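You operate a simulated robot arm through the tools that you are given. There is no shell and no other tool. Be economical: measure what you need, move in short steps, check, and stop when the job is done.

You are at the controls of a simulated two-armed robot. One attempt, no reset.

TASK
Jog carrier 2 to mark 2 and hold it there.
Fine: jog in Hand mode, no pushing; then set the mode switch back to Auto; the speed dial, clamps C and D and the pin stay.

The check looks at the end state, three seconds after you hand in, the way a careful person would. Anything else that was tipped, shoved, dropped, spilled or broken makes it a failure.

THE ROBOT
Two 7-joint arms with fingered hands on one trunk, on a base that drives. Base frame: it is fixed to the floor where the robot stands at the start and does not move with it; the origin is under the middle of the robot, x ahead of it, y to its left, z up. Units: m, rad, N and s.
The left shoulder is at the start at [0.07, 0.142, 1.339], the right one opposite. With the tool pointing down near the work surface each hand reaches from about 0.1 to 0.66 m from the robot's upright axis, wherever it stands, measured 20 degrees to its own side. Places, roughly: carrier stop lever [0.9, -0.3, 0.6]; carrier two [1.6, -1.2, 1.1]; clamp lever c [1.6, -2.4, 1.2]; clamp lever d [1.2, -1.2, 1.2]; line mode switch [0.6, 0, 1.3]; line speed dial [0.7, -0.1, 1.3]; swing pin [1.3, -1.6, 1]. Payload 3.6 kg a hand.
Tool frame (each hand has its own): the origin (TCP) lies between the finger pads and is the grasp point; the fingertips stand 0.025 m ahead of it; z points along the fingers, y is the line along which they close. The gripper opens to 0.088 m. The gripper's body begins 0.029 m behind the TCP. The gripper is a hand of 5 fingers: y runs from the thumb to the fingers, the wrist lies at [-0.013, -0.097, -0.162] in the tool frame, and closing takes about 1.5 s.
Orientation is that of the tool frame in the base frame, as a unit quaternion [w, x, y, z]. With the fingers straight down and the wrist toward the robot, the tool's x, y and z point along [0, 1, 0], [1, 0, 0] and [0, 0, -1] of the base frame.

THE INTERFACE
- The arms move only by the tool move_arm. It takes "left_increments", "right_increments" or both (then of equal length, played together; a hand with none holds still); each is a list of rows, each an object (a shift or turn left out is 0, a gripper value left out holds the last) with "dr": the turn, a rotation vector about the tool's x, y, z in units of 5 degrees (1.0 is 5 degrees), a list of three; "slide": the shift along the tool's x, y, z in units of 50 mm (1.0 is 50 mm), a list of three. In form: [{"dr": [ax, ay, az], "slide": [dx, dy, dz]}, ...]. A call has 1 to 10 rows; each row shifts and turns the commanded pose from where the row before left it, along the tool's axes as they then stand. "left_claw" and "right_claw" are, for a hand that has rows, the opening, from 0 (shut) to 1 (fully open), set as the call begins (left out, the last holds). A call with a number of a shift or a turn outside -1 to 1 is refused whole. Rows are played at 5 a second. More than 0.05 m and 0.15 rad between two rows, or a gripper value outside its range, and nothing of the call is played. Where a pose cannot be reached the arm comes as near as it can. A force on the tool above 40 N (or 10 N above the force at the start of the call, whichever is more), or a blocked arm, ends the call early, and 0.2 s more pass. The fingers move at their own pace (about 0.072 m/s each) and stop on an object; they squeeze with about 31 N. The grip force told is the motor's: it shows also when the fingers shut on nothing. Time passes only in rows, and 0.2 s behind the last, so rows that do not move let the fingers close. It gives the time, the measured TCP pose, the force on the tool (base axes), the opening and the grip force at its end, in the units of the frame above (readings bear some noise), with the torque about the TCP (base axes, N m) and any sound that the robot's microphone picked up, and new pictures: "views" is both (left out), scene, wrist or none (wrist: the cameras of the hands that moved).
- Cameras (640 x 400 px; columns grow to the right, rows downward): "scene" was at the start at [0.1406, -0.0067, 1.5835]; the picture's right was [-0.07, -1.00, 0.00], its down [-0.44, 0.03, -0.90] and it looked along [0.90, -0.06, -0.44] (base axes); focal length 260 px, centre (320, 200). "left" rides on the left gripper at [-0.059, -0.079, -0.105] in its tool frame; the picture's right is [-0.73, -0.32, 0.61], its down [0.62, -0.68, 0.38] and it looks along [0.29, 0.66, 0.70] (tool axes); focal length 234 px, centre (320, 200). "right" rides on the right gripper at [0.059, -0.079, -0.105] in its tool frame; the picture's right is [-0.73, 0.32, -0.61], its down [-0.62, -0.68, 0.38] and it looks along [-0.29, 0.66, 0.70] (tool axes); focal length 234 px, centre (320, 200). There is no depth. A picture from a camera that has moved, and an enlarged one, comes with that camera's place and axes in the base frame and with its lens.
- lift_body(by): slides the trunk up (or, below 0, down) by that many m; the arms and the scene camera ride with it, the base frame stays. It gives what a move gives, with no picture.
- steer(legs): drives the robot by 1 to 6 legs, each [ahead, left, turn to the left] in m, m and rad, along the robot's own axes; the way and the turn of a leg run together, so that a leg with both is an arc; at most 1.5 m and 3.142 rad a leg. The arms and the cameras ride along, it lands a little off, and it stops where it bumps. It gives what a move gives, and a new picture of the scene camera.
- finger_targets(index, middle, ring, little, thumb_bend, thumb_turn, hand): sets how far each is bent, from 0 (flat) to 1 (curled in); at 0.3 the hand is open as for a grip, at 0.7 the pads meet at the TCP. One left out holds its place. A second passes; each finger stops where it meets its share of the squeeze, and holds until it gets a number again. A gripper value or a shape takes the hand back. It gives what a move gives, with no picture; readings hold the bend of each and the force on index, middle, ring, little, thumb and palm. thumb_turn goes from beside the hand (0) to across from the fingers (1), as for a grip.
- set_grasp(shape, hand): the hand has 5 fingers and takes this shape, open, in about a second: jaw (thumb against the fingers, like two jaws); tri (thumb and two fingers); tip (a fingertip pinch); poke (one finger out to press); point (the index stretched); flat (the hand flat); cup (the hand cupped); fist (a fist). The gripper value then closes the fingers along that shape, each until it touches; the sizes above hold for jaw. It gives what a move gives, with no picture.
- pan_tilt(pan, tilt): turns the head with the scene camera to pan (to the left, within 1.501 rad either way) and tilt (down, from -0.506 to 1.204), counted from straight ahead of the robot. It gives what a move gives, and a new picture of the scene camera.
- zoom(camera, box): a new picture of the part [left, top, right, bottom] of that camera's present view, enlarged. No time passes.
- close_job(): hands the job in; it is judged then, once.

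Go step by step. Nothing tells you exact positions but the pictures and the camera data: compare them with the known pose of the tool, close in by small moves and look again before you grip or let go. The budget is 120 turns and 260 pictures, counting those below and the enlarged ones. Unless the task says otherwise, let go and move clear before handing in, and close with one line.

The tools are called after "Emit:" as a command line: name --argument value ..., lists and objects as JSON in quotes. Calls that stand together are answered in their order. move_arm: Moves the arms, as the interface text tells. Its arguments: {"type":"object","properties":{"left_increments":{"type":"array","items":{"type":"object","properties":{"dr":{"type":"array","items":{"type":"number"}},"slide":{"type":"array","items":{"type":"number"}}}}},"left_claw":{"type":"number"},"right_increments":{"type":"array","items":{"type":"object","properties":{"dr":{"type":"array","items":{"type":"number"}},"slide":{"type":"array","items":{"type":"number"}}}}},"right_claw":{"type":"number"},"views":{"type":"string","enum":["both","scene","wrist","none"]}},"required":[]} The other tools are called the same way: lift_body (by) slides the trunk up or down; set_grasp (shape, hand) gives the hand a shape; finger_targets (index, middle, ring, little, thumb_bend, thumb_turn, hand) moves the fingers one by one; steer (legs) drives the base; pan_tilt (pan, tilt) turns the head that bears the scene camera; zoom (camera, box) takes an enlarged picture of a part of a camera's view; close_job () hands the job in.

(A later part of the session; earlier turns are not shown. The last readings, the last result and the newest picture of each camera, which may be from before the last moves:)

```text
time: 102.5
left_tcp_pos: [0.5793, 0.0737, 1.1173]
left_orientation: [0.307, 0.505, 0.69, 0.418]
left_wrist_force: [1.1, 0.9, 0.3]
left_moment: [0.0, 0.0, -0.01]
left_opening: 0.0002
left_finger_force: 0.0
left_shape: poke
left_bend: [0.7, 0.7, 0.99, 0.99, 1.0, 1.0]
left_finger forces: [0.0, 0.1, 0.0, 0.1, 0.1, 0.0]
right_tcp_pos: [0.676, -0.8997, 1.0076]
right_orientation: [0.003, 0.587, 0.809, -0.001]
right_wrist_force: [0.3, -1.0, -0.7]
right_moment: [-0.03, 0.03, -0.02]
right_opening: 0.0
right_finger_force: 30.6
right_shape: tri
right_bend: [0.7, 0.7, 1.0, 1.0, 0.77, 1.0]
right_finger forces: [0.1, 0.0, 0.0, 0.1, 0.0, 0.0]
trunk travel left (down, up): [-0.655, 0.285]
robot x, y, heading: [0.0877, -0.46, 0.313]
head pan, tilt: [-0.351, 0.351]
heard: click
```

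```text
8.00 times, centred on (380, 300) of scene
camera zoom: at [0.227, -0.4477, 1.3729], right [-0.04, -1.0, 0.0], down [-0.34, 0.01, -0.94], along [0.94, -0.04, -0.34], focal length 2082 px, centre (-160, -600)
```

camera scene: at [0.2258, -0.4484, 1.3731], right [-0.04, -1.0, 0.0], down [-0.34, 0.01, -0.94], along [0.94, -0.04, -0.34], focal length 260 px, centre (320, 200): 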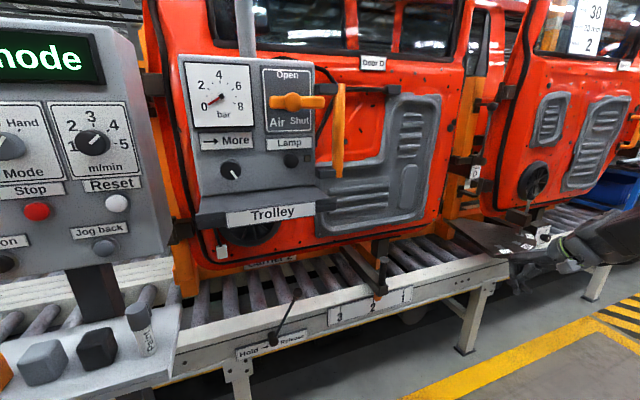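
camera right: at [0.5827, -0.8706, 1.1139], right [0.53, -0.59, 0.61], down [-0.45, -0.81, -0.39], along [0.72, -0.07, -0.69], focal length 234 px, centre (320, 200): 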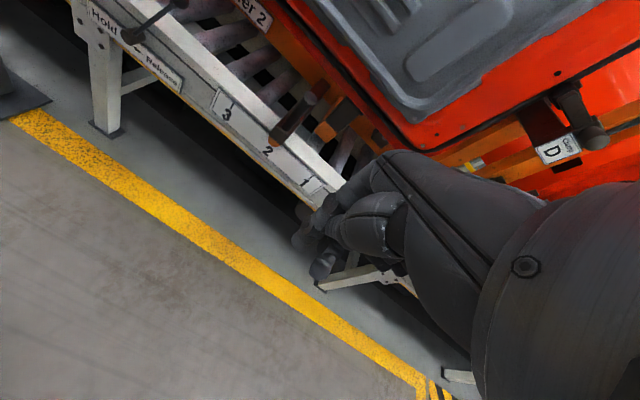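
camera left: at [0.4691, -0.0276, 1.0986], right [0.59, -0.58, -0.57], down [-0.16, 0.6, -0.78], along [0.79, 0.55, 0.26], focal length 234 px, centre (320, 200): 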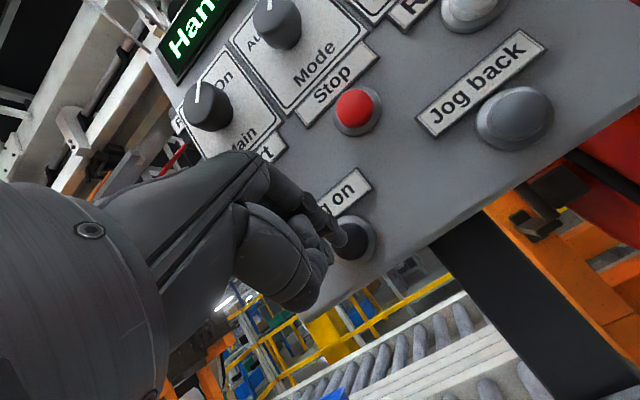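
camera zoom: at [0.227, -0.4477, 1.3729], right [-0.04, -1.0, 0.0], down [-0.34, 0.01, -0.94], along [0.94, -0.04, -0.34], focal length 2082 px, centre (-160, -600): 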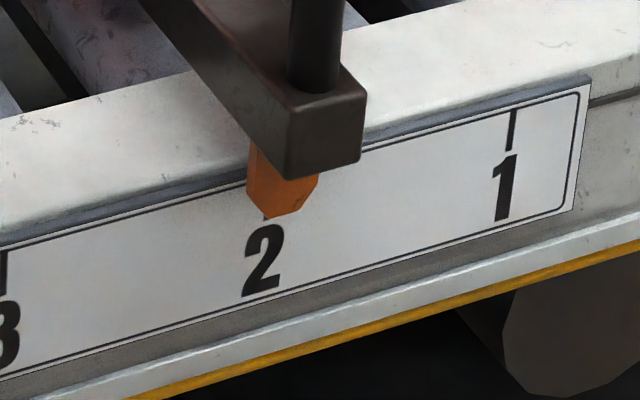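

Within about 5 mm of mark 2 on square view. Now to set the lever to Hold: withdraw the left hand, turn the right hand forward again.

Emit:
move_arm --left_increments '[{"slide": [0, -0.4, -0.8]}, {"slide": [0, -0.4, -0.8]}, {"slide": [0, -0.4, -0.8]}, {"slide": [0, -0.4, -0.8]}, {"slide": [0, -0.4, -0.8]}, {"dr": [1, 0, 0]}, {"dr": [1, 0, 0]}, {"dr": [1, 0, 0]}, {"dr": [1, 0, 0]}, {"dr": [1, 0, 0]}]' --right_increments '[{"dr": [-1, 0, 0]}, {"dr": [-1, 0, 0]}, {"dr": [-1, 0, 0]}, {"dr": [-1, 0, 0]}, {"dr": [-1, 0, 0]}, {"dr": [-1, 0, 0]}, {"dr": [-1, 0, 0]}, {"dr": [-1, 0, 0]}, {"dr": [-1, 0, 0]}, {"dr": [-1, 0, 0]}]' --views "none"

Emit:
move_arm --left_increments '[{"dr": [1, 0, 0]}, {"dr": [1, 0, 0]}, {"dr": [1, 0, 0]}, {"dr": [1, 0, 0]}, {"dr": [1, 0, 0]}, {"dr": [1, 0, 0]}, {"dr": [1, 0, 0]}, {}]' --right_increments '[{"dr": [-1, 0, 0]}, {"dr": [-1, 0, 0]}, {"dr": [-1, 0, 0]}, {"dr": [-1, 0, 0]}, {"dr": [-1, 0, 0]}, {"dr": [-1, 0, 0]}, {"dr": [-1, 0, 0]}, {"dr": [-1, 0, 0]}]' --views "none"

Emit:
steer --legs '[[0, 0.323, 0.008]]'

```text
time: 104.7
left_tcp_pos: [0.3742, 0.025, 1.1235]
left_orientation: [0.191, 0.558, 0.765, 0.258]
left_wrist_force: [-0.2, 0.6, 0.0]
left_moment: [-0.04, -0.01, 0.0]
left_opening: 0.0
left_finger_force: 0.1
left_shape: poke
left_bend: [0.7, 0.7, 0.99, 0.99, 1.0, 1.0]
left_finger forces: [0.1, 0.0, 0.0, 0.0, 0.0, 0.0]
left hand out of reach, approached as far as the arm can: row 5
right_tcp_pos: [0.6764, -0.8996, 1.0076]
right_orientation: [0.251, 0.53, 0.733, 0.343]
right_wrist_force: [-1.0, 0.4, 0.8]
right_moment: [0.03, 0.01, -0.02]
right_opening: 0.0
right_finger_force: 31.0
right_shape: tri
right_bend: [0.7, 0.7, 1.0, 1.0, 0.77, 1.0]
right_finger forces: [0.0, 0.0, 0.0, 0.0, 0.1, 0.1]
trunk travel left (down, up): [-0.655, 0.285]
robot x, y, heading: [0.0875, -0.4561, 0.311]
head pan, tilt: [-0.351, 0.351]
```

```text
time: 106.5
left_tcp_pos: [0.3745, 0.0249, 1.1208]
left_orientation: [0.035, 0.589, 0.806, 0.046]
left_wrist_force: [0.0, 0.0, -0.2]
left_moment: [0.04, 0.01, -0.01]
left_opening: 0.0
left_finger_force: 0.1
left_shape: poke
left_bend: [0.7, 0.7, 0.99, 0.99, 1.0, 1.0]
left_finger forces: [0.1, 0.0, 0.0, 0.1, 0.1, 0.1]
left hand out of reach, approached as far as the arm can: row 7
right_tcp_pos: [0.6738, -0.9023, 1.0088]
right_orientation: [0.414, 0.419, 0.578, 0.564]
right_wrist_force: [0.6, 0.8, -0.5]
right_moment: [-0.02, -0.02, -0.02]
right_opening: 0.0001
right_finger_force: 31.2
right_shape: tri
right_bend: [0.7, 0.7, 1.0, 1.0, 0.77, 1.0]
right_finger forces: [0.1, 0.0, 0.1, 0.0, 0.1, 0.0]
trunk travel left (down, up): [-0.655, 0.285]
robot x, y, heading: [0.083, -0.461, 0.307]
head pan, tilt: [-0.351, 0.351]
```

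```text
time: 108.7
left_tcp_pos: [0.2729, 0.341, 1.1198]
left_orientation: [0.035, 0.588, 0.807, 0.046]
left_wrist_force: [-0.1, -0.3, -1.2]
left_moment: [-0.01, 0.01, 0.01]
left_opening: 0.0
left_finger_force: 0.0
left_shape: poke
left_bend: [0.7, 0.7, 0.99, 0.99, 1.0, 1.0]
left_finger forces: [0.0, 0.1, 0.0, 0.1, 0.0, 0.0]
right_tcp_pos: [0.5752, -0.586, 1.0071]
right_orientation: [0.411, 0.418, 0.581, 0.565]
right_wrist_force: [0.3, -0.2, -0.3]
right_moment: [-0.01, 0.02, 0.0]
right_opening: 0.0
right_finger_force: 31.0
right_shape: tri
right_bend: [0.7, 0.7, 1.0, 1.0, 0.77, 1.0]
right_finger forces: [0.0, 0.0, 0.0, 0.0, 0.0, 0.0]
trunk travel left (down, up): [-0.655, 0.285]
robot x, y, heading: [-0.0167, -0.1433, 0.316]
head pan, tilt: [-0.351, 0.351]
camera scene: at [0.1246, -0.1339, 1.3731], right [-0.04, -1.0, 0.0], down [-0.34, 0.01, -0.94], along [0.94, -0.04, -0.34], focal length 260 px, centre (320, 200)
```

scene: 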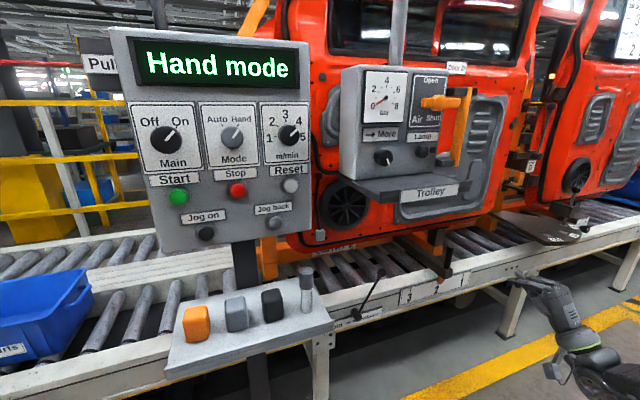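

Emit:
lift_body --by -0.26

Emit:
steer --legs '[[0.147, 0, 0]]'

Emit:
zoom --camera "scene" --box '[300, 200, 540, 350]'

```text
time: 111.3
left_tcp_pos: [0.2713, 0.3405, 0.8608]
left_orientation: [0.034, 0.587, 0.807, 0.046]
left_wrist_force: [-0.4, 0.6, -0.2]
left_moment: [0.0, 0.0, 0.02]
left_opening: 0.0
left_finger_force: 0.1
left_shape: poke
left_bend: [0.7, 0.7, 0.99, 0.99, 1.0, 1.0]
left_finger forces: [0.1, 0.1, 0.0, 0.1, 0.0, 0.0]
right_tcp_pos: [0.5745, -0.5854, 0.748]
right_orientation: [0.412, 0.418, 0.58, 0.565]
right_wrist_force: [0.3, -0.2, 0.4]
right_moment: [0.0, -0.02, 0.0]
right_opening: 0.0
right_finger_force: 31.1
right_shape: tri
right_bend: [0.7, 0.7, 1.0, 1.0, 0.77, 1.0]
right_finger forces: [0.1, 0.1, 0.0, 0.0, 0.0, 0.1]
trunk travel left (down, up): [-0.395, 0.545]
robot x, y, heading: [-0.0153, -0.142, 0.317]
head pan, tilt: [-0.351, 0.351]
```

```text
time: 112.7
left_tcp_pos: [0.4114, 0.388, 0.8605]
left_orientation: [0.034, 0.587, 0.807, 0.046]
left_wrist_force: [0.4, 1.0, -0.3]
left_moment: [0.01, 0.04, 0.0]
left_opening: 0.0002
left_finger_force: 0.0
left_shape: poke
left_bend: [0.7, 0.7, 0.99, 0.99, 1.0, 1.0]
left_finger forces: [0.1, 0.1, 0.0, 0.1, 0.0, 0.0]
right_tcp_pos: [0.7175, -0.5393, 0.7484]
right_orientation: [0.411, 0.418, 0.581, 0.564]
right_wrist_force: [-0.1, 0.4, 0.1]
right_moment: [-0.03, -0.04, 0.0]
right_opening: 0.0
right_finger_force: 30.9
right_shape: tri
right_bend: [0.7, 0.7, 1.0, 1.0, 0.77, 1.0]
right_finger forces: [0.0, 0.1, 0.1, 0.0, 0.0, 0.0]
trunk travel left (down, up): [-0.395, 0.545]
robot x, y, heading: [0.1263, -0.0976, 0.318]
head pan, tilt: [-0.351, 0.351]
camera scene: at [0.2664, -0.0872, 1.1129], right [-0.03, -1.0, 0.0], down [-0.34, 0.01, -0.94], along [0.94, -0.03, -0.34], focal length 260 px, centre (320, 200)
```

scene: 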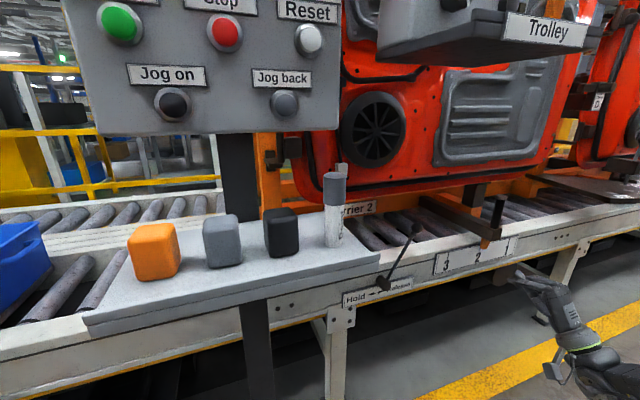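

```text
2.67 times, centred on (420, 275) of scene
camera zoom: at [0.2664, -0.0872, 1.1129], right [-0.03, -1.0, 0.0], down [-0.34, 0.01, -0.94], along [0.94, -0.03, -0.34], focal length 694 px, centre (53, 0)
```

zoom: 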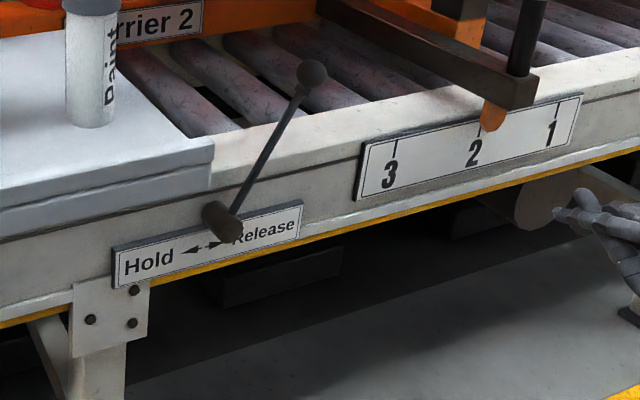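

Emit:
steer --legs '[[0.02, -0.07, 0]]'

Emit:
move_arm --right_increments '[{"slide": [0, 0, 0.8]}, {"slide": [0, 0, 0.8]}, {"slide": [0, 0, 0.8]}, {"slide": [0, 0, 0.8]}]' --views "wrist"

Emit:
zoom --camera "scene" --box '[300, 200, 540, 350]'

```text
time: 113.7
left_tcp_pos: [0.4527, 0.3264, 0.86]
left_orientation: [0.034, 0.586, 0.808, 0.047]
left_wrist_force: [0.9, 0.0, -0.8]
left_moment: [0.03, -0.02, 0.03]
left_opening: 0.0
left_finger_force: 0.0
left_shape: poke
left_bend: [0.7, 0.7, 0.99, 0.99, 1.0, 1.0]
left_finger forces: [0.0, 0.0, 0.0, 0.1, 0.0, 0.0]
right_tcp_pos: [0.7575, -0.6001, 0.7476]
right_orientation: [0.41, 0.417, 0.581, 0.566]
right_wrist_force: [0.2, 0.2, -0.6]
right_moment: [0.0, -0.04, 0.01]
right_opening: 0.0
right_finger_force: 31.1
right_shape: tri
right_bend: [0.7, 0.7, 1.0, 1.0, 0.77, 1.0]
right_finger forces: [0.1, 0.0, 0.0, 0.0, 0.0, 0.1]
trunk travel left (down, up): [-0.395, 0.545]
robot x, y, heading: [0.1687, -0.1609, 0.311]
head pan, tilt: [-0.351, 0.351]
camera scene: at [0.3069, -0.1495, 1.113], right [-0.04, -1.0, 0.0], down [-0.34, 0.01, -0.94], along [0.94, -0.03, -0.34], focal length 260 px, centre (320, 200)
```

scene: 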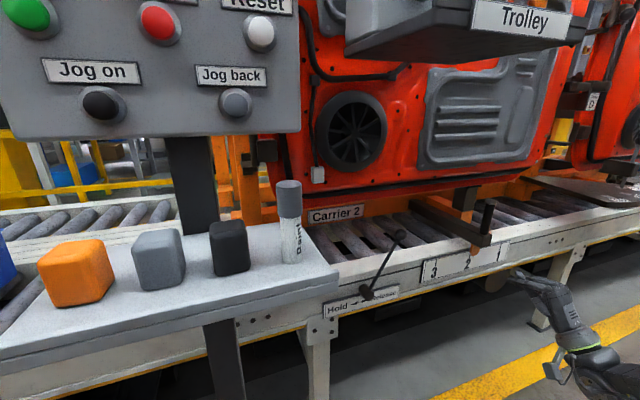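

```text
time: 114.7
left_tcp_pos: [0.4533, 0.327, 0.8604]
left_orientation: [0.035, 0.587, 0.807, 0.046]
left_wrist_force: [0.7, 0.5, 0.9]
left_moment: [0.01, 0.03, -0.01]
left_opening: 0.0
left_finger_force: 0.1
left_shape: poke
left_bend: [0.7, 0.7, 0.99, 0.99, 1.0, 1.0]
left_finger forces: [0.1, 0.0, 0.1, 0.0, 0.0, 0.0]
right_tcp_pos: [0.9101, -0.5488, 0.7446]
right_orientation: [0.411, 0.418, 0.581, 0.565]
right_wrist_force: [0.0, 1.0, 0.0]
right_moment: [0.01, 0.03, 0.04]
right_opening: 0.0001
right_finger_force: 31.1
right_shape: tri
right_bend: [0.7, 0.7, 1.0, 1.0, 0.77, 1.0]
right_finger forces: [0.1, 0.0, 0.1, 0.0, 0.0, 0.1]
trunk travel left (down, up): [-0.395, 0.545]
robot x, y, heading: [0.1675, -0.1611, 0.322]
head pan, tilt: [-0.351, 0.351]
camera right: at [0.7917, -0.5266, 0.6682], right [-0.34, -0.87, 0.34], down [0.54, -0.48, -0.69], along [0.77, -0.05, 0.64], focal length 234 px, centre (320, 200)
```

right: 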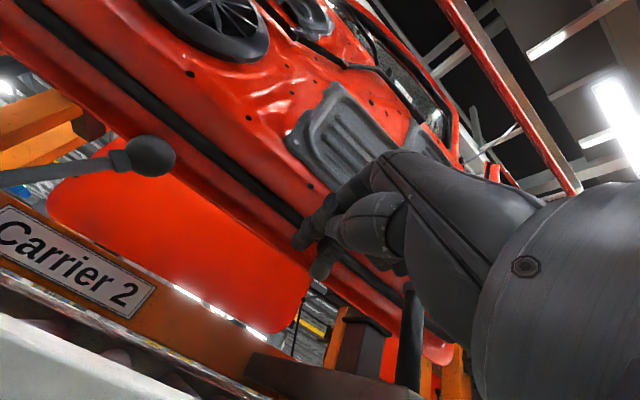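

```text
2.67 times, centred on (420, 275) of scene
camera zoom: at [0.307, -0.1482, 1.113], right [-0.04, -1.0, 0.0], down [-0.34, 0.01, -0.94], along [0.94, -0.03, -0.34], focal length 694 px, centre (53, 0)
```

zoom: 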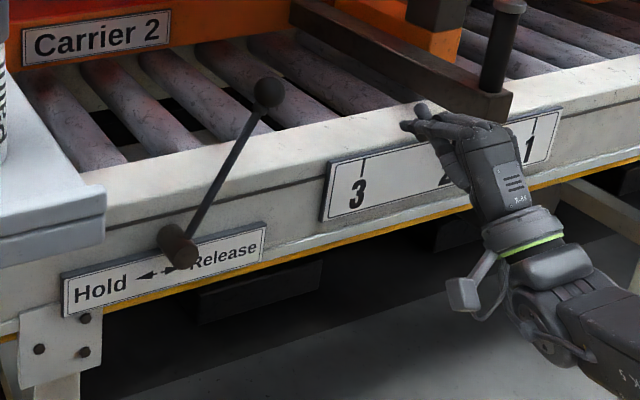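

The ball is at ~[0.966, −0.40, 0.769]. I'll move in on its right side (clear of the carrier bracket) and push left.

Emit:
move_arm --right_increments '[{"slide": [0.6, 0.05, 0.2]}, {"slide": [0.5, 0, 0.7]}, {"slide": [0, 0, 0.8]}, {"slide": [0.5, 0, 0]}, {"slide": [0.5, 0, 0]}]' --views "wrist"

Emit:
zoom --camera "scene" --box '[300, 200, 540, 350]'

```text
time: 115.9
left_tcp_pos: [0.4543, 0.3261, 0.8603]
left_orientation: [0.034, 0.587, 0.808, 0.046]
left_wrist_force: [-0.1, 0.2, -0.7]
left_moment: [-0.03, 0.01, 0.02]
left_opening: 0.0
left_finger_force: 0.0
left_shape: poke
left_bend: [0.7, 0.7, 0.99, 0.99, 1.0, 1.0]
left_finger forces: [0.0, 0.1, 0.0, 0.0, 0.0, 0.1]
right_tcp_pos: [0.9578, -0.4228, 0.7435]
right_orientation: [0.411, 0.418, 0.581, 0.565]
right_wrist_force: [0.7, -3.2, -1.0]
right_moment: [0.06, 0.03, -0.04]
right_opening: 0.0001
right_finger_force: 29.9
right_shape: tri
right_bend: [0.7, 0.7, 1.0, 1.0, 0.77, 1.0]
right_finger forces: [0.1, 0.0, 0.1, 0.1, 0.0, 0.0]
trunk travel left (down, up): [-0.395, 0.545]
robot x, y, heading: [0.1693, -0.1599, 0.314]
head pan, tilt: [-0.351, 0.351]
camera right: at [0.8388, -0.4012, 0.6681], right [-0.34, -0.88, 0.34], down [0.54, -0.48, -0.69], along [0.77, -0.05, 0.64], focal length 234 px, centre (320, 200)
```

right: 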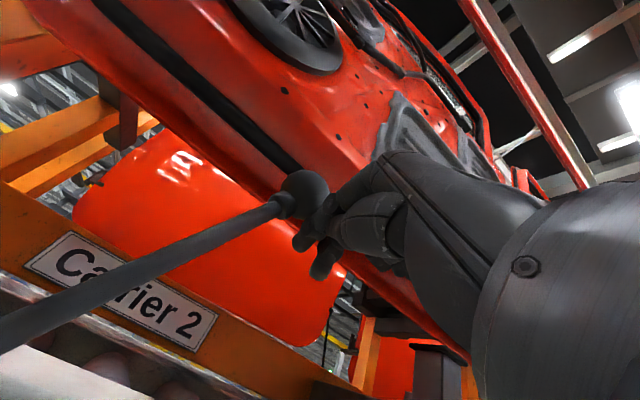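

```text
2.67 times, centred on (420, 275) of scene
camera zoom: at [0.3066, -0.1491, 1.113], right [-0.04, -1.0, 0.0], down [-0.34, 0.01, -0.94], along [0.94, -0.03, -0.34], focal length 694 px, centre (53, 0)
```

zoom: 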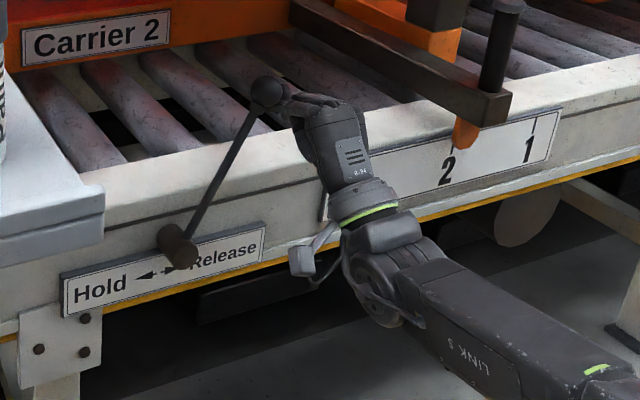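

Emit:
move_arm --right_increments '[{"slide": [0.5, 0, 0]}, {"slide": [0.5, 0, 0]}, {"slide": [0.5, 0, 0]}, {"slide": [0.4, 0, 0]}]' --views "wrist"

Emit:
zoom --camera "scene" --box '[300, 200, 540, 350]'

```text
time: 116.9
left_tcp_pos: [0.4525, 0.3261, 0.8599]
left_orientation: [0.035, 0.587, 0.808, 0.046]
left_wrist_force: [-0.9, 0.5, -0.3]
left_moment: [-0.01, -0.02, 0.03]
left_opening: 0.0
left_finger_force: 0.1
left_shape: poke
left_bend: [0.7, 0.7, 0.99, 0.99, 1.0, 1.0]
left_finger forces: [0.0, 0.0, 0.0, 0.1, 0.0, 0.1]
right_tcp_pos: [0.9288, -0.3342, 0.7432]
right_orientation: [0.412, 0.418, 0.58, 0.565]
right_wrist_force: [0.7, -2.5, 0.3]
right_moment: [-0.02, 0.02, 0.01]
right_opening: 0.0001
right_finger_force: 31.0
right_shape: tri
right_bend: [0.7, 0.7, 1.0, 1.0, 0.76, 1.0]
right_finger forces: [0.0, 0.0, 0.0, 0.0, 0.1, 0.0]
trunk travel left (down, up): [-0.395, 0.545]
robot x, y, heading: [0.1719, -0.1609, 0.314]
head pan, tilt: [-0.351, 0.351]
camera right: at [0.8095, -0.3112, 0.6676], right [-0.34, -0.87, 0.34], down [0.54, -0.48, -0.69], along [0.77, -0.05, 0.64], focal length 234 px, centre (320, 200)
```

right: 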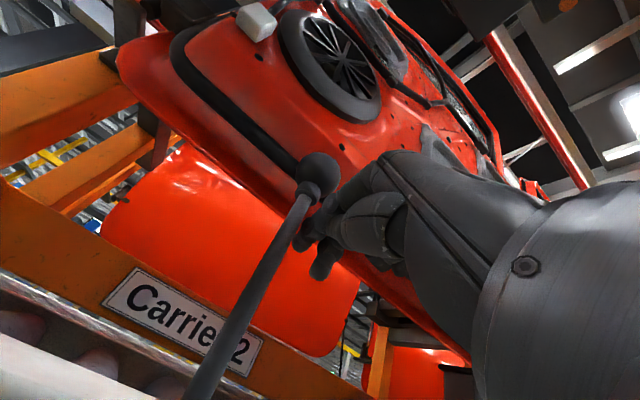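

```text
2.67 times, centred on (420, 275) of scene
camera zoom: at [0.3063, -0.1485, 1.1131], right [-0.04, -1.0, 0.0], down [-0.34, 0.01, -0.94], along [0.94, -0.03, -0.34], focal length 694 px, centre (53, 0)
```

zoom: 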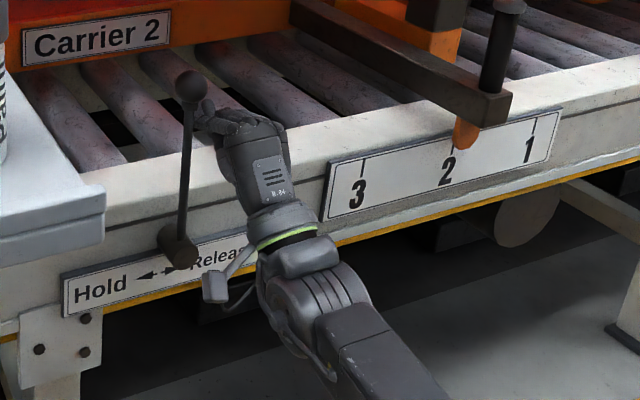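

Lever upright; keep pushing toward Hold.

Emit:
move_arm --right_increments '[{"slide": [0.5, 0, 0]}, {"slide": [0.5, 0, 0]}, {"slide": [0.5, 0, 0]}, {"slide": [0.3, 0, 0]}, {"slide": [0.3, 0, 0]}]' --views "wrist"

Emit:
zoom --camera "scene" --box '[300, 200, 540, 350]'

```text
time: 118.1
left_tcp_pos: [0.4527, 0.3259, 0.8609]
left_orientation: [0.034, 0.587, 0.807, 0.045]
left_wrist_force: [0.3, 0.1, 0.5]
left_moment: [-0.01, -0.02, 0.03]
left_opening: 0.0002
left_finger_force: 0.0
left_shape: poke
left_bend: [0.7, 0.7, 0.99, 0.99, 1.0, 1.0]
left_finger forces: [0.0, 0.0, 0.0, 0.0, 0.0, 0.0]
right_tcp_pos: [0.9097, -0.2701, 0.743]
right_orientation: [0.407, 0.414, 0.583, 0.569]
right_wrist_force: [0.7, 0.5, 0.1]
right_moment: [-0.05, 0.01, 0.0]
right_opening: 0.0001
right_finger_force: 31.4
right_shape: tri
right_bend: [0.7, 0.7, 1.0, 1.0, 0.76, 1.0]
right_finger forces: [0.1, 0.0, 0.0, 0.0, 0.0, 0.0]
right hand out of reach, approached as far as the arm can: row 3, 4, 5
trunk travel left (down, up): [-0.395, 0.545]
robot x, y, heading: [0.1653, -0.1624, 0.321]
head pan, tilt: [-0.351, 0.351]
camera right: at [0.7895, -0.2507, 0.6679], right [-0.33, -0.88, 0.34], down [0.55, -0.47, -0.69], along [0.77, -0.04, 0.64], focal length 234 px, centre (320, 200)
```

right: 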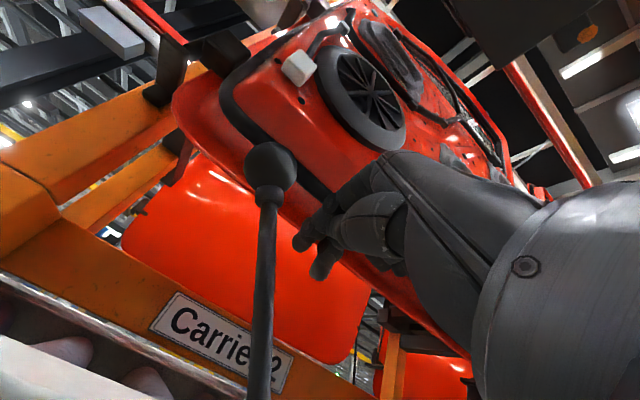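

```text
2.67 times, centred on (420, 275) of scene
camera zoom: at [0.3063, -0.1485, 1.1131], right [-0.04, -1.0, 0.0], down [-0.34, 0.01, -0.94], along [0.94, -0.03, -0.34], focal length 694 px, centre (53, 0)
```

zoom: 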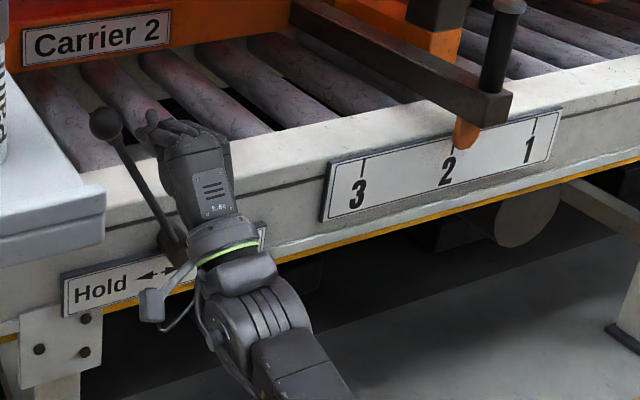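

The lever snapped to Hold, matching its original Hold position. I'll withdraw and check the pointer.

Emit:
move_arm --right_increments '[{"slide": [-0.6, 0, 0]}, {"slide": [-0.4, 0, -0.5]}, {"slide": [0, 0, -0.9]}, {"slide": [0, 0, -0.9]}, {"slide": [0, 0, -0.9]}, {"slide": [0, 0, -0.9]}, {"slide": [0, 0, -0.9]}]' --views "none"

Emit:
zoom --camera "scene" --box '[300, 200, 540, 350]'

Emit:
steer --legs '[[-0.19, 0, 0]]'

```text
time: 119.7
left_tcp_pos: [0.4514, 0.3261, 0.8601]
left_orientation: [0.035, 0.586, 0.808, 0.046]
left_wrist_force: [0.1, -0.9, 0.0]
left_moment: [0.03, -0.03, -0.01]
left_opening: 0.0
left_finger_force: 0.1
left_shape: poke
left_bend: [0.7, 0.7, 0.99, 0.99, 1.0, 1.0]
left_finger forces: [0.1, 0.1, 0.1, 0.1, 0.0, 0.0]
right_tcp_pos: [0.6882, -0.3975, 0.7508]
right_orientation: [0.411, 0.417, 0.581, 0.566]
right_wrist_force: [-0.8, 0.3, 0.6]
right_moment: [0.01, 0.0, 0.03]
right_opening: 0.0003
right_finger_force: 30.6
right_shape: tri
right_bend: [0.7, 0.7, 1.0, 1.0, 0.76, 1.0]
right_finger forces: [0.0, 0.0, 0.1, 0.1, 0.0, 0.0]
trunk travel left (down, up): [-0.395, 0.545]
robot x, y, heading: [0.1688, -0.1569, 0.315]
head pan, tilt: [-0.351, 0.351]
```

```text
2.67 times, centred on (420, 275) of scene
camera zoom: at [0.3057, -0.1485, 1.1132], right [-0.03, -1.0, 0.0], down [-0.34, 0.01, -0.94], along [0.94, -0.03, -0.34], focal length 694 px, centre (53, 0)
```

zoom: 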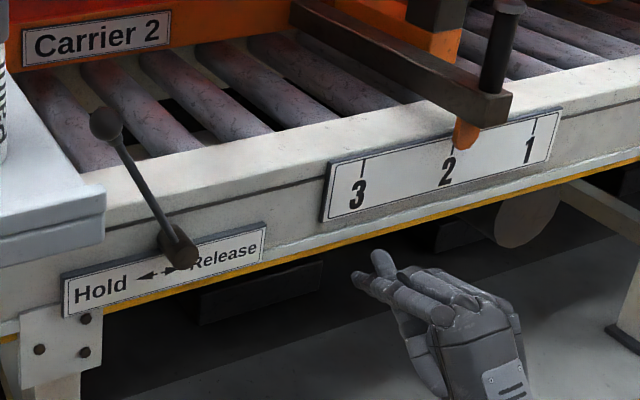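

```text
time: 121.3
left_tcp_pos: [0.2726, 0.2673, 0.8608]
left_orientation: [0.035, 0.586, 0.808, 0.047]
left_wrist_force: [0.5, -0.1, 0.4]
left_moment: [0.01, 0.0, 0.0]
left_opening: 0.0001
left_finger_force: 0.1
left_shape: poke
left_bend: [0.7, 0.7, 0.99, 0.99, 1.0, 1.0]
left_finger forces: [0.1, 0.0, 0.1, 0.0, 0.0, 0.0]
right_tcp_pos: [0.5085, -0.4573, 0.75]
right_orientation: [0.412, 0.418, 0.58, 0.565]
right_wrist_force: [-0.2, 0.0, 0.1]
right_moment: [-0.01, 0.0, 0.03]
right_opening: 0.0
right_finger_force: 30.7
right_shape: tri
right_bend: [0.7, 0.7, 1.0, 1.0, 0.76, 1.0]
right_finger forces: [0.0, 0.1, 0.1, 0.1, 0.0, 0.0]
trunk travel left (down, up): [-0.395, 0.545]
robot x, y, heading: [-0.0124, -0.2232, 0.313]
head pan, tilt: [-0.351, 0.351]
camera scene: at [0.1261, -0.2074, 1.1132], right [-0.04, -1.0, 0.0], down [-0.34, 0.01, -0.94], along [0.94, -0.03, -0.34], focal length 260 px, centre (320, 200)
```

scene: 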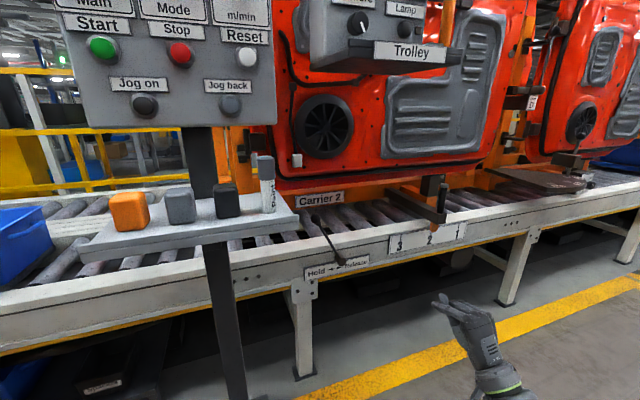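

Lever stays on Hold and the pointer is at mark 2. Now back to the mode knob: raise the trunk and strafe left.

Emit:
lift_body --by 0.4

Emit:
lift_body --by 0.08

Emit:
steer --legs '[[0, 0.414, 0]]'

Emit:
pan_tilt --pan -0.25 --tilt 0.5

```text
time: 125.1
left_tcp_pos: [0.2747, 0.2667, 1.2609]
left_orientation: [0.035, 0.587, 0.808, 0.046]
left_wrist_force: [-0.2, -0.3, 0.3]
left_moment: [-0.04, -0.04, 0.01]
left_opening: 0.0
left_finger_force: 0.0
left_shape: poke
left_bend: [0.7, 0.7, 0.99, 0.99, 1.0, 1.0]
left_finger forces: [0.0, 0.0, 0.1, 0.0, 0.1, 0.1]
right_tcp_pos: [0.51, -0.4564, 1.15]
right_orientation: [0.412, 0.418, 0.58, 0.565]
right_wrist_force: [-0.3, -0.4, -0.6]
right_moment: [0.03, -0.05, 0.05]
right_opening: 0.0001
right_finger_force: 31.8
right_shape: tri
right_bend: [0.7, 0.7, 1.0, 1.0, 0.76, 1.0]
right_finger forces: [0.0, 0.0, 0.1, 0.1, 0.0, 0.0]
trunk travel left (down, up): [-0.795, 0.145]
robot x, y, heading: [-0.0084, -0.2166, 0.316]
head pan, tilt: [-0.351, 0.351]
```

```text
time: 126.3
left_tcp_pos: [0.2733, 0.2664, 1.3406]
left_orientation: [0.035, 0.587, 0.807, 0.046]
left_wrist_force: [0.6, -0.2, -0.6]
left_moment: [0.03, -0.04, 0.02]
left_opening: 0.0
left_finger_force: 0.1
left_shape: poke
left_bend: [0.7, 0.7, 0.99, 0.99, 1.0, 1.0]
left_finger forces: [0.0, 0.0, 0.0, 0.0, 0.1, 0.1]
right_tcp_pos: [0.51, -0.4544, 1.2306]
right_orientation: [0.411, 0.417, 0.581, 0.565]
right_wrist_force: [-1.0, -0.4, 0.1]
right_moment: [0.02, -0.01, 0.0]
right_opening: 0.0
right_finger_force: 30.8
right_shape: tri
right_bend: [0.7, 0.7, 1.0, 1.0, 0.76, 1.0]
right_finger forces: [0.0, 0.0, 0.1, 0.1, 0.1, 0.0]
trunk travel left (down, up): [-0.875, 0.065]
robot x, y, heading: [-0.0143, -0.2221, 0.313]
head pan, tilt: [-0.351, 0.351]
```

```text
time: 128.8
left_tcp_pos: [0.1516, 0.6569, 1.3402]
left_orientation: [0.034, 0.59, 0.806, 0.047]
left_wrist_force: [0.2, -0.2, -0.4]
left_moment: [0.0, -0.04, 0.01]
left_opening: 0.0002
left_finger_force: 0.2
left_shape: poke
left_bend: [0.7, 0.7, 0.99, 0.99, 1.0, 1.0]
left_finger forces: [0.0, 0.0, 0.0, 0.0, 0.0, 0.0]
right_tcp_pos: [0.3825, -0.0675, 1.2307]
right_orientation: [0.414, 0.42, 0.578, 0.564]
right_wrist_force: [-0.2, -0.4, -0.3]
right_moment: [-0.05, -0.01, 0.01]
right_opening: 0.0
right_finger_force: 31.1
right_shape: tri
right_bend: [0.7, 0.7, 1.0, 1.0, 0.76, 1.0]
right_finger forces: [0.0, 0.0, 0.0, 0.1, 0.0, 0.0]
trunk travel left (down, up): [-0.875, 0.065]
robot x, y, heading: [-0.1385, 0.1713, 0.312]
head pan, tilt: [-0.351, 0.351]
camera scene: at [0.0011, 0.1832, 1.5931], right [-0.04, -1.0, 0.0], down [-0.34, 0.02, -0.94], along [0.94, -0.04, -0.34], focal length 260 px, centre (320, 200)
```

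scene: 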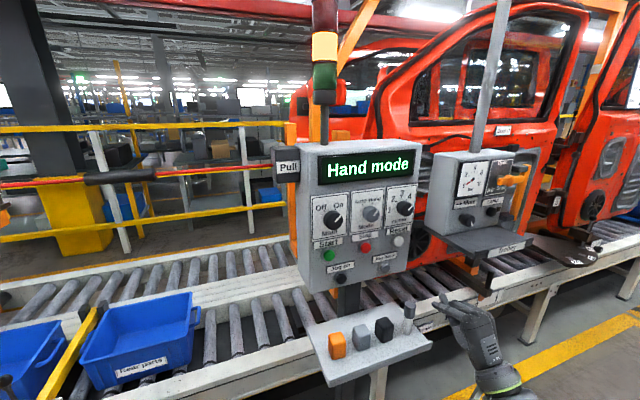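

```text
time: 129.5
left_tcp_pos: [0.1505, 0.6582, 1.3408]
left_orientation: [0.035, 0.59, 0.805, 0.046]
left_wrist_force: [0.2, 0.2, 0.0]
left_moment: [0.0, -0.01, -0.01]
left_opening: 0.0
left_finger_force: 0.1
left_shape: poke
left_bend: [0.7, 0.7, 0.99, 0.99, 1.0, 1.0]
left_finger forces: [0.0, 0.0, 0.0, 0.1, 0.0, 0.0]
right_tcp_pos: [0.3828, -0.0663, 1.23]
right_orientation: [0.413, 0.42, 0.579, 0.563]
right_wrist_force: [0.3, 0.7, 0.0]
right_moment: [-0.02, -0.01, 0.0]
right_opening: 0.0
right_finger_force: 31.0
right_shape: tri
right_bend: [0.7, 0.7, 1.0, 1.0, 0.76, 1.0]
right_finger forces: [0.1, 0.1, 0.0, 0.1, 0.0, 0.0]
trunk travel left (down, up): [-0.875, 0.065]
robot x, y, heading: [-0.1421, 0.1734, 0.307]
head pan, tilt: [-0.25, 0.499]
camera scene: at [-0.0017, 0.1945, 1.5795], right [0.06, -1.0, 0.0], down [-0.48, -0.03, -0.88], along [0.88, 0.05, -0.48], focal length 260 px, centre (320, 200)
```

scene: 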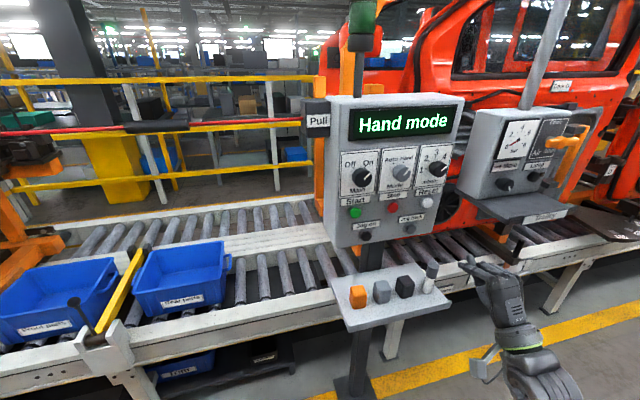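

Emit:
move_arm --right_increments '[{"slide": [0, 0.83, 0]}, {"slide": [0, 0.83, 0.3]}, {"dr": [0, 0, 1], "slide": [0, 0, 0.6]}, {"dr": [0, 0, 1], "slide": [0, 0, 0.6]}, {"dr": [0, 0, 1]}, {"dr": [0, 0, 1]}, {"dr": [0, 0, 1]}, {"dr": [0, 0, 1]}, {"dr": [0, 0, 1]}, {"dr": [0, 0, 1]}]' --right_claw 1 --views "wrist"

```text
time: 131.7
left_tcp_pos: [0.1507, 0.6584, 1.3402]
left_orientation: [0.035, 0.59, 0.805, 0.046]
left_wrist_force: [-0.8, 0.9, 1.3]
left_moment: [0.01, -0.01, 0.0]
left_opening: 0.0
left_finger_force: 0.0
left_shape: poke
left_bend: [0.7, 0.7, 0.99, 0.99, 1.0, 1.0]
left_finger forces: [0.0, 0.0, 0.1, 0.0, 0.0, 0.1]
right_tcp_pos: [0.4552, -0.042, 1.3124]
right_orientation: [0.196, 0.593, 0.4, 0.671]
right_wrist_force: [0.2, 0.7, 0.0]
right_moment: [0.0, 0.02, 0.0]
right_opening: 0.0878
right_finger_force: 0.1
right_shape: tri
right_bend: [0.3, 0.3, 0.99, 0.99, 0.3, 0.98]
right_finger forces: [0.0, 0.1, 0.0, 0.1, 0.1, 0.1]
trunk travel left (down, up): [-0.875, 0.065]
robot x, y, heading: [-0.1383, 0.1738, 0.309]
head pan, tilt: [-0.25, 0.499]
camera right: at [0.3251, 0.0158, 1.292], right [-0.35, -0.91, -0.2], down [0.36, 0.07, -0.93], along [0.87, -0.4, 0.3], focal length 234 px, centre (320, 200)
```

right: 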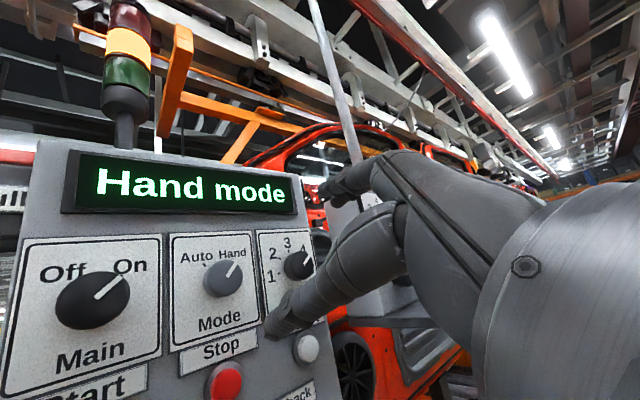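

Emit:
move_arm --right_increments '[{"slide": [0.03, 0.08, 0.8]}, {"slide": [0, 0, 0.8]}, {"slide": [0, 0, 0.8]}, {"slide": [0, 0, 0.7]}]' --views "both"

```text
time: 132.7
left_tcp_pos: [0.153, 0.6587, 1.3405]
left_orientation: [0.035, 0.59, 0.805, 0.046]
left_wrist_force: [0.7, -0.3, 0.4]
left_moment: [0.03, 0.04, -0.02]
left_opening: 0.0
left_finger_force: 0.0
left_shape: poke
left_bend: [0.7, 0.7, 0.99, 0.99, 1.0, 1.0]
left_finger forces: [0.1, 0.0, 0.0, 0.0, 0.0, 0.0]
right_tcp_pos: [0.6038, 0.0026, 1.3101]
right_orientation: [0.196, 0.592, 0.401, 0.671]
right_wrist_force: [0.3, 0.7, -0.2]
right_moment: [0.04, 0.01, 0.01]
right_opening: 0.0876
right_finger_force: 0.1
right_shape: tri
right_bend: [0.3, 0.3, 0.99, 0.99, 0.3, 0.98]
right_finger forces: [0.0, 0.0, 0.0, 0.0, 0.1, 0.0]
trunk travel left (down, up): [-0.875, 0.065]
robot x, y, heading: [-0.1391, 0.1725, 0.304]
head pan, tilt: [-0.25, 0.499]
camera scene: at [0.0002, 0.1946, 1.5792], right [0.06, -1.0, 0.0], down [-0.48, -0.03, -0.88], along [0.88, 0.05, -0.48], focal length 260 px, centre (320, 200)
camera right: at [0.4751, 0.0612, 1.2904], right [-0.35, -0.92, -0.2], down [0.36, 0.07, -0.93], along [0.87, -0.4, 0.3], focal length 234 px, centre (320, 200)
```

scene: 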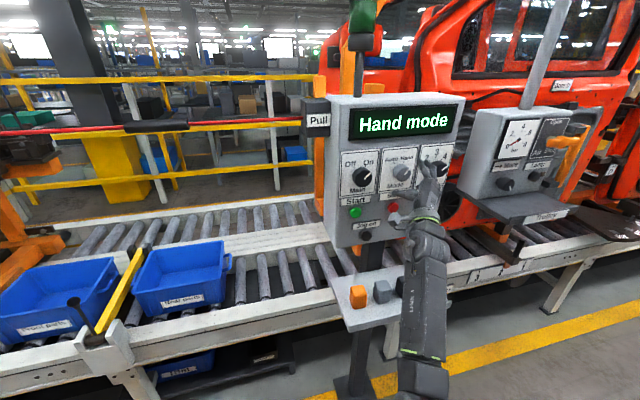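
right: 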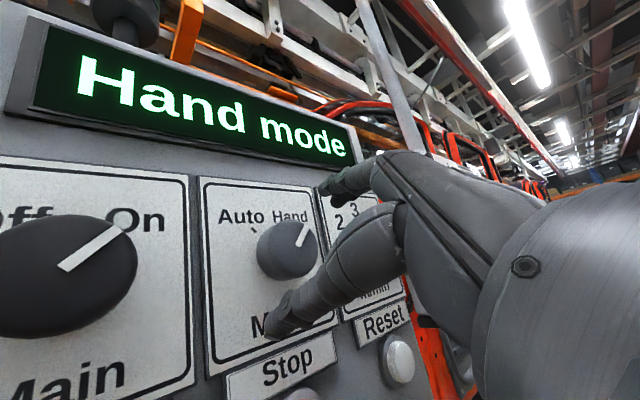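

Emit:
move_arm --right_increments '[{"slide": [0.07, 0.04, 0.45]}, {"slide": [0, 0, 0.38]}]' --views "none"

Emit:
move_arm --right_increments '[{}, {}, {}, {}, {}, {}, {}, {}]' --right_claw 0 --views "wrist"

```text
time: 133.3
left_tcp_pos: [0.1523, 0.6585, 1.3402]
left_orientation: [0.035, 0.59, 0.805, 0.046]
left_wrist_force: [0.4, -0.4, 0.1]
left_moment: [-0.02, -0.02, 0.01]
left_opening: 0.0
left_finger_force: 0.0
left_shape: poke
left_bend: [0.7, 0.7, 0.99, 0.99, 1.0, 1.0]
left_finger forces: [0.0, 0.0, 0.0, 0.0, 0.0, 0.0]
right_tcp_pos: [0.6444, 0.0171, 1.3118]
right_orientation: [0.196, 0.593, 0.4, 0.67]
right_wrist_force: [0.8, -0.2, -0.3]
right_moment: [-0.02, -0.01, 0.03]
right_opening: 0.0877
right_finger_force: 0.1
right_shape: tri
right_bend: [0.3, 0.3, 0.99, 0.99, 0.3, 0.98]
right_finger forces: [0.1, 0.0, 0.0, 0.1, 0.0, 0.1]
trunk travel left (down, up): [-0.875, 0.065]
robot x, y, heading: [-0.1382, 0.1759, 0.309]
head pan, tilt: [-0.25, 0.499]
```

```text
time: 135.1
left_tcp_pos: [0.1519, 0.6588, 1.3406]
left_orientation: [0.034, 0.59, 0.805, 0.045]
left_wrist_force: [-0.9, -0.8, -0.2]
left_moment: [0.01, 0.0, -0.01]
left_opening: 0.0002
left_finger_force: 0.1
left_shape: poke
left_bend: [0.7, 0.7, 0.99, 0.99, 1.0, 1.0]
left_finger forces: [0.0, 0.1, 0.0, 0.0, 0.1, 0.0]
right_tcp_pos: [0.6449, 0.0189, 1.3118]
right_orientation: [0.195, 0.592, 0.401, 0.671]
right_wrist_force: [6.1, 1.9, -0.2]
right_moment: [0.14, -0.31, -0.23]
right_opening: 0.0291
right_finger_force: 30.5
right_shape: tri
right_bend: [0.75, 0.55, 1.0, 1.0, 0.75, 1.0]
right_finger forces: [15.7, 13.8, 0.0, 0.1, 29.2, 0.0]
trunk travel left (down, up): [-0.875, 0.065]
robot x, y, heading: [-0.1386, 0.1732, 0.308]
head pan, tilt: [-0.25, 0.499]
camera right: at [0.5153, 0.0767, 1.2927], right [-0.35, -0.92, -0.2], down [0.36, 0.07, -0.93], along [0.87, -0.4, 0.3], focal length 234 px, centre (320, 200)
```

right: 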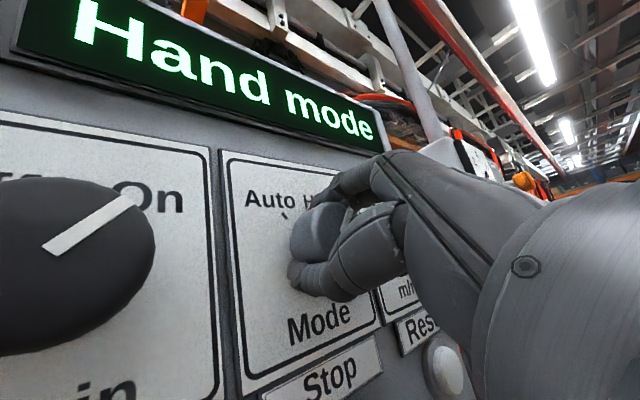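

Gripped. Turning counter-clockwise back to Auto.

Emit:
move_arm --right_increments '[{"dr": [0, 0, -1]}, {"dr": [0, 0, -1]}, {"dr": [0, 0, -1]}, {"dr": [0, 0, -1]}, {"dr": [0, 0, -1]}, {"dr": [0, 0, -1]}, {"dr": [0, 0, -1]}]' --views "none"

Emit:
move_arm --right_increments '[{"dr": [0, 0, -1]}, {"dr": [0, 0, -1]}, {"dr": [0, 0, -1]}, {"dr": [0, 0, -1]}, {"dr": [0, 0, -1]}, {"dr": [0, 0, -1]}]' --views "both"

```text
time: 136.7
left_tcp_pos: [0.1542, 0.6577, 1.3382]
left_orientation: [0.035, 0.591, 0.805, 0.045]
left_wrist_force: [-0.3, 0.3, -0.4]
left_moment: [-0.01, 0.01, 0.0]
left_opening: 0.0
left_finger_force: 0.2
left_shape: poke
left_bend: [0.7, 0.7, 0.99, 0.99, 1.0, 1.0]
left_finger forces: [0.1, 0.1, 0.0, 0.0, 0.0, 0.1]
right_tcp_pos: [0.6454, 0.0171, 1.312]
right_orientation: [0.388, 0.446, 0.56, 0.58]
right_wrist_force: [2.6, 0.4, -8.1]
right_moment: [0.15, -0.35, -0.08]
right_opening: 0.0296
right_finger_force: 30.8
right_shape: tri
right_bend: [0.75, 0.57, 1.0, 1.0, 0.74, 0.98]
right_finger forces: [18.4, 13.8, 0.1, 0.0, 34.8, 0.0]
trunk travel left (down, up): [-0.875, 0.065]
robot x, y, heading: [-0.1358, 0.1703, 0.31]
head pan, tilt: [-0.25, 0.499]
```

```text
time: 138.1
left_tcp_pos: [0.1536, 0.6564, 1.3405]
left_orientation: [0.033, 0.591, 0.805, 0.045]
left_wrist_force: [0.1, 0.0, 0.4]
left_moment: [0.0, 0.0, -0.03]
left_opening: 0.0
left_finger_force: 0.0
left_shape: poke
left_bend: [0.7, 0.7, 0.99, 0.99, 1.0, 1.0]
left_finger forces: [0.0, 0.1, 0.0, 0.0, 0.0, 0.0]
right_tcp_pos: [0.6457, 0.0173, 1.3118]
right_orientation: [0.525, 0.286, 0.657, 0.46]
right_wrist_force: [5.5, 0.4, -5.9]
right_moment: [0.11, -0.32, 0.05]
right_opening: 0.0297
right_finger_force: 30.9
right_shape: tri
right_bend: [0.75, 0.57, 1.0, 1.0, 0.74, 0.98]
right_finger forces: [17.3, 13.8, 0.0, 0.1, 34.1, 0.0]
trunk travel left (down, up): [-0.875, 0.065]
robot x, y, heading: [-0.1404, 0.1709, 0.312]
head pan, tilt: [-0.25, 0.499]
camera scene: at [0.0027, 0.1941, 1.579], right [0.06, -1.0, 0.0], down [-0.48, -0.03, -0.88], along [0.88, 0.05, -0.48], focal length 260 px, centre (320, 200)
camera right: at [0.5376, 0.002, 1.22], right [-0.41, -0.67, 0.62], down [0.62, -0.7, -0.36], along [0.67, 0.24, 0.7], focal length 234 px, centre (320, 200)
```

scene: 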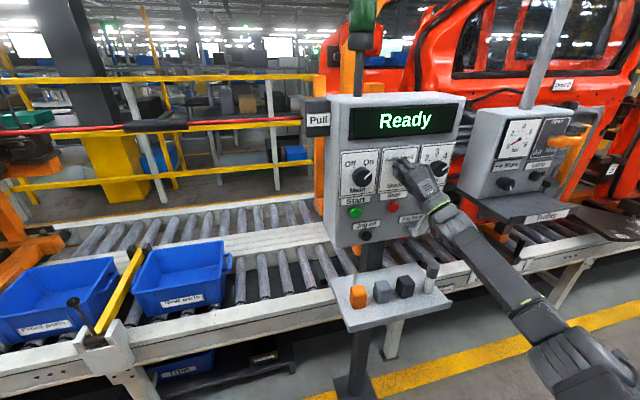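
right: 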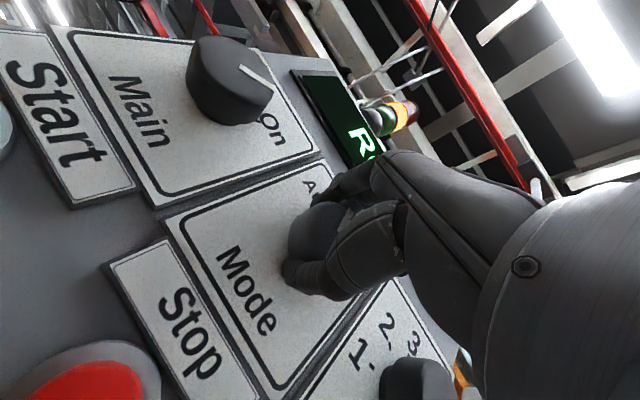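

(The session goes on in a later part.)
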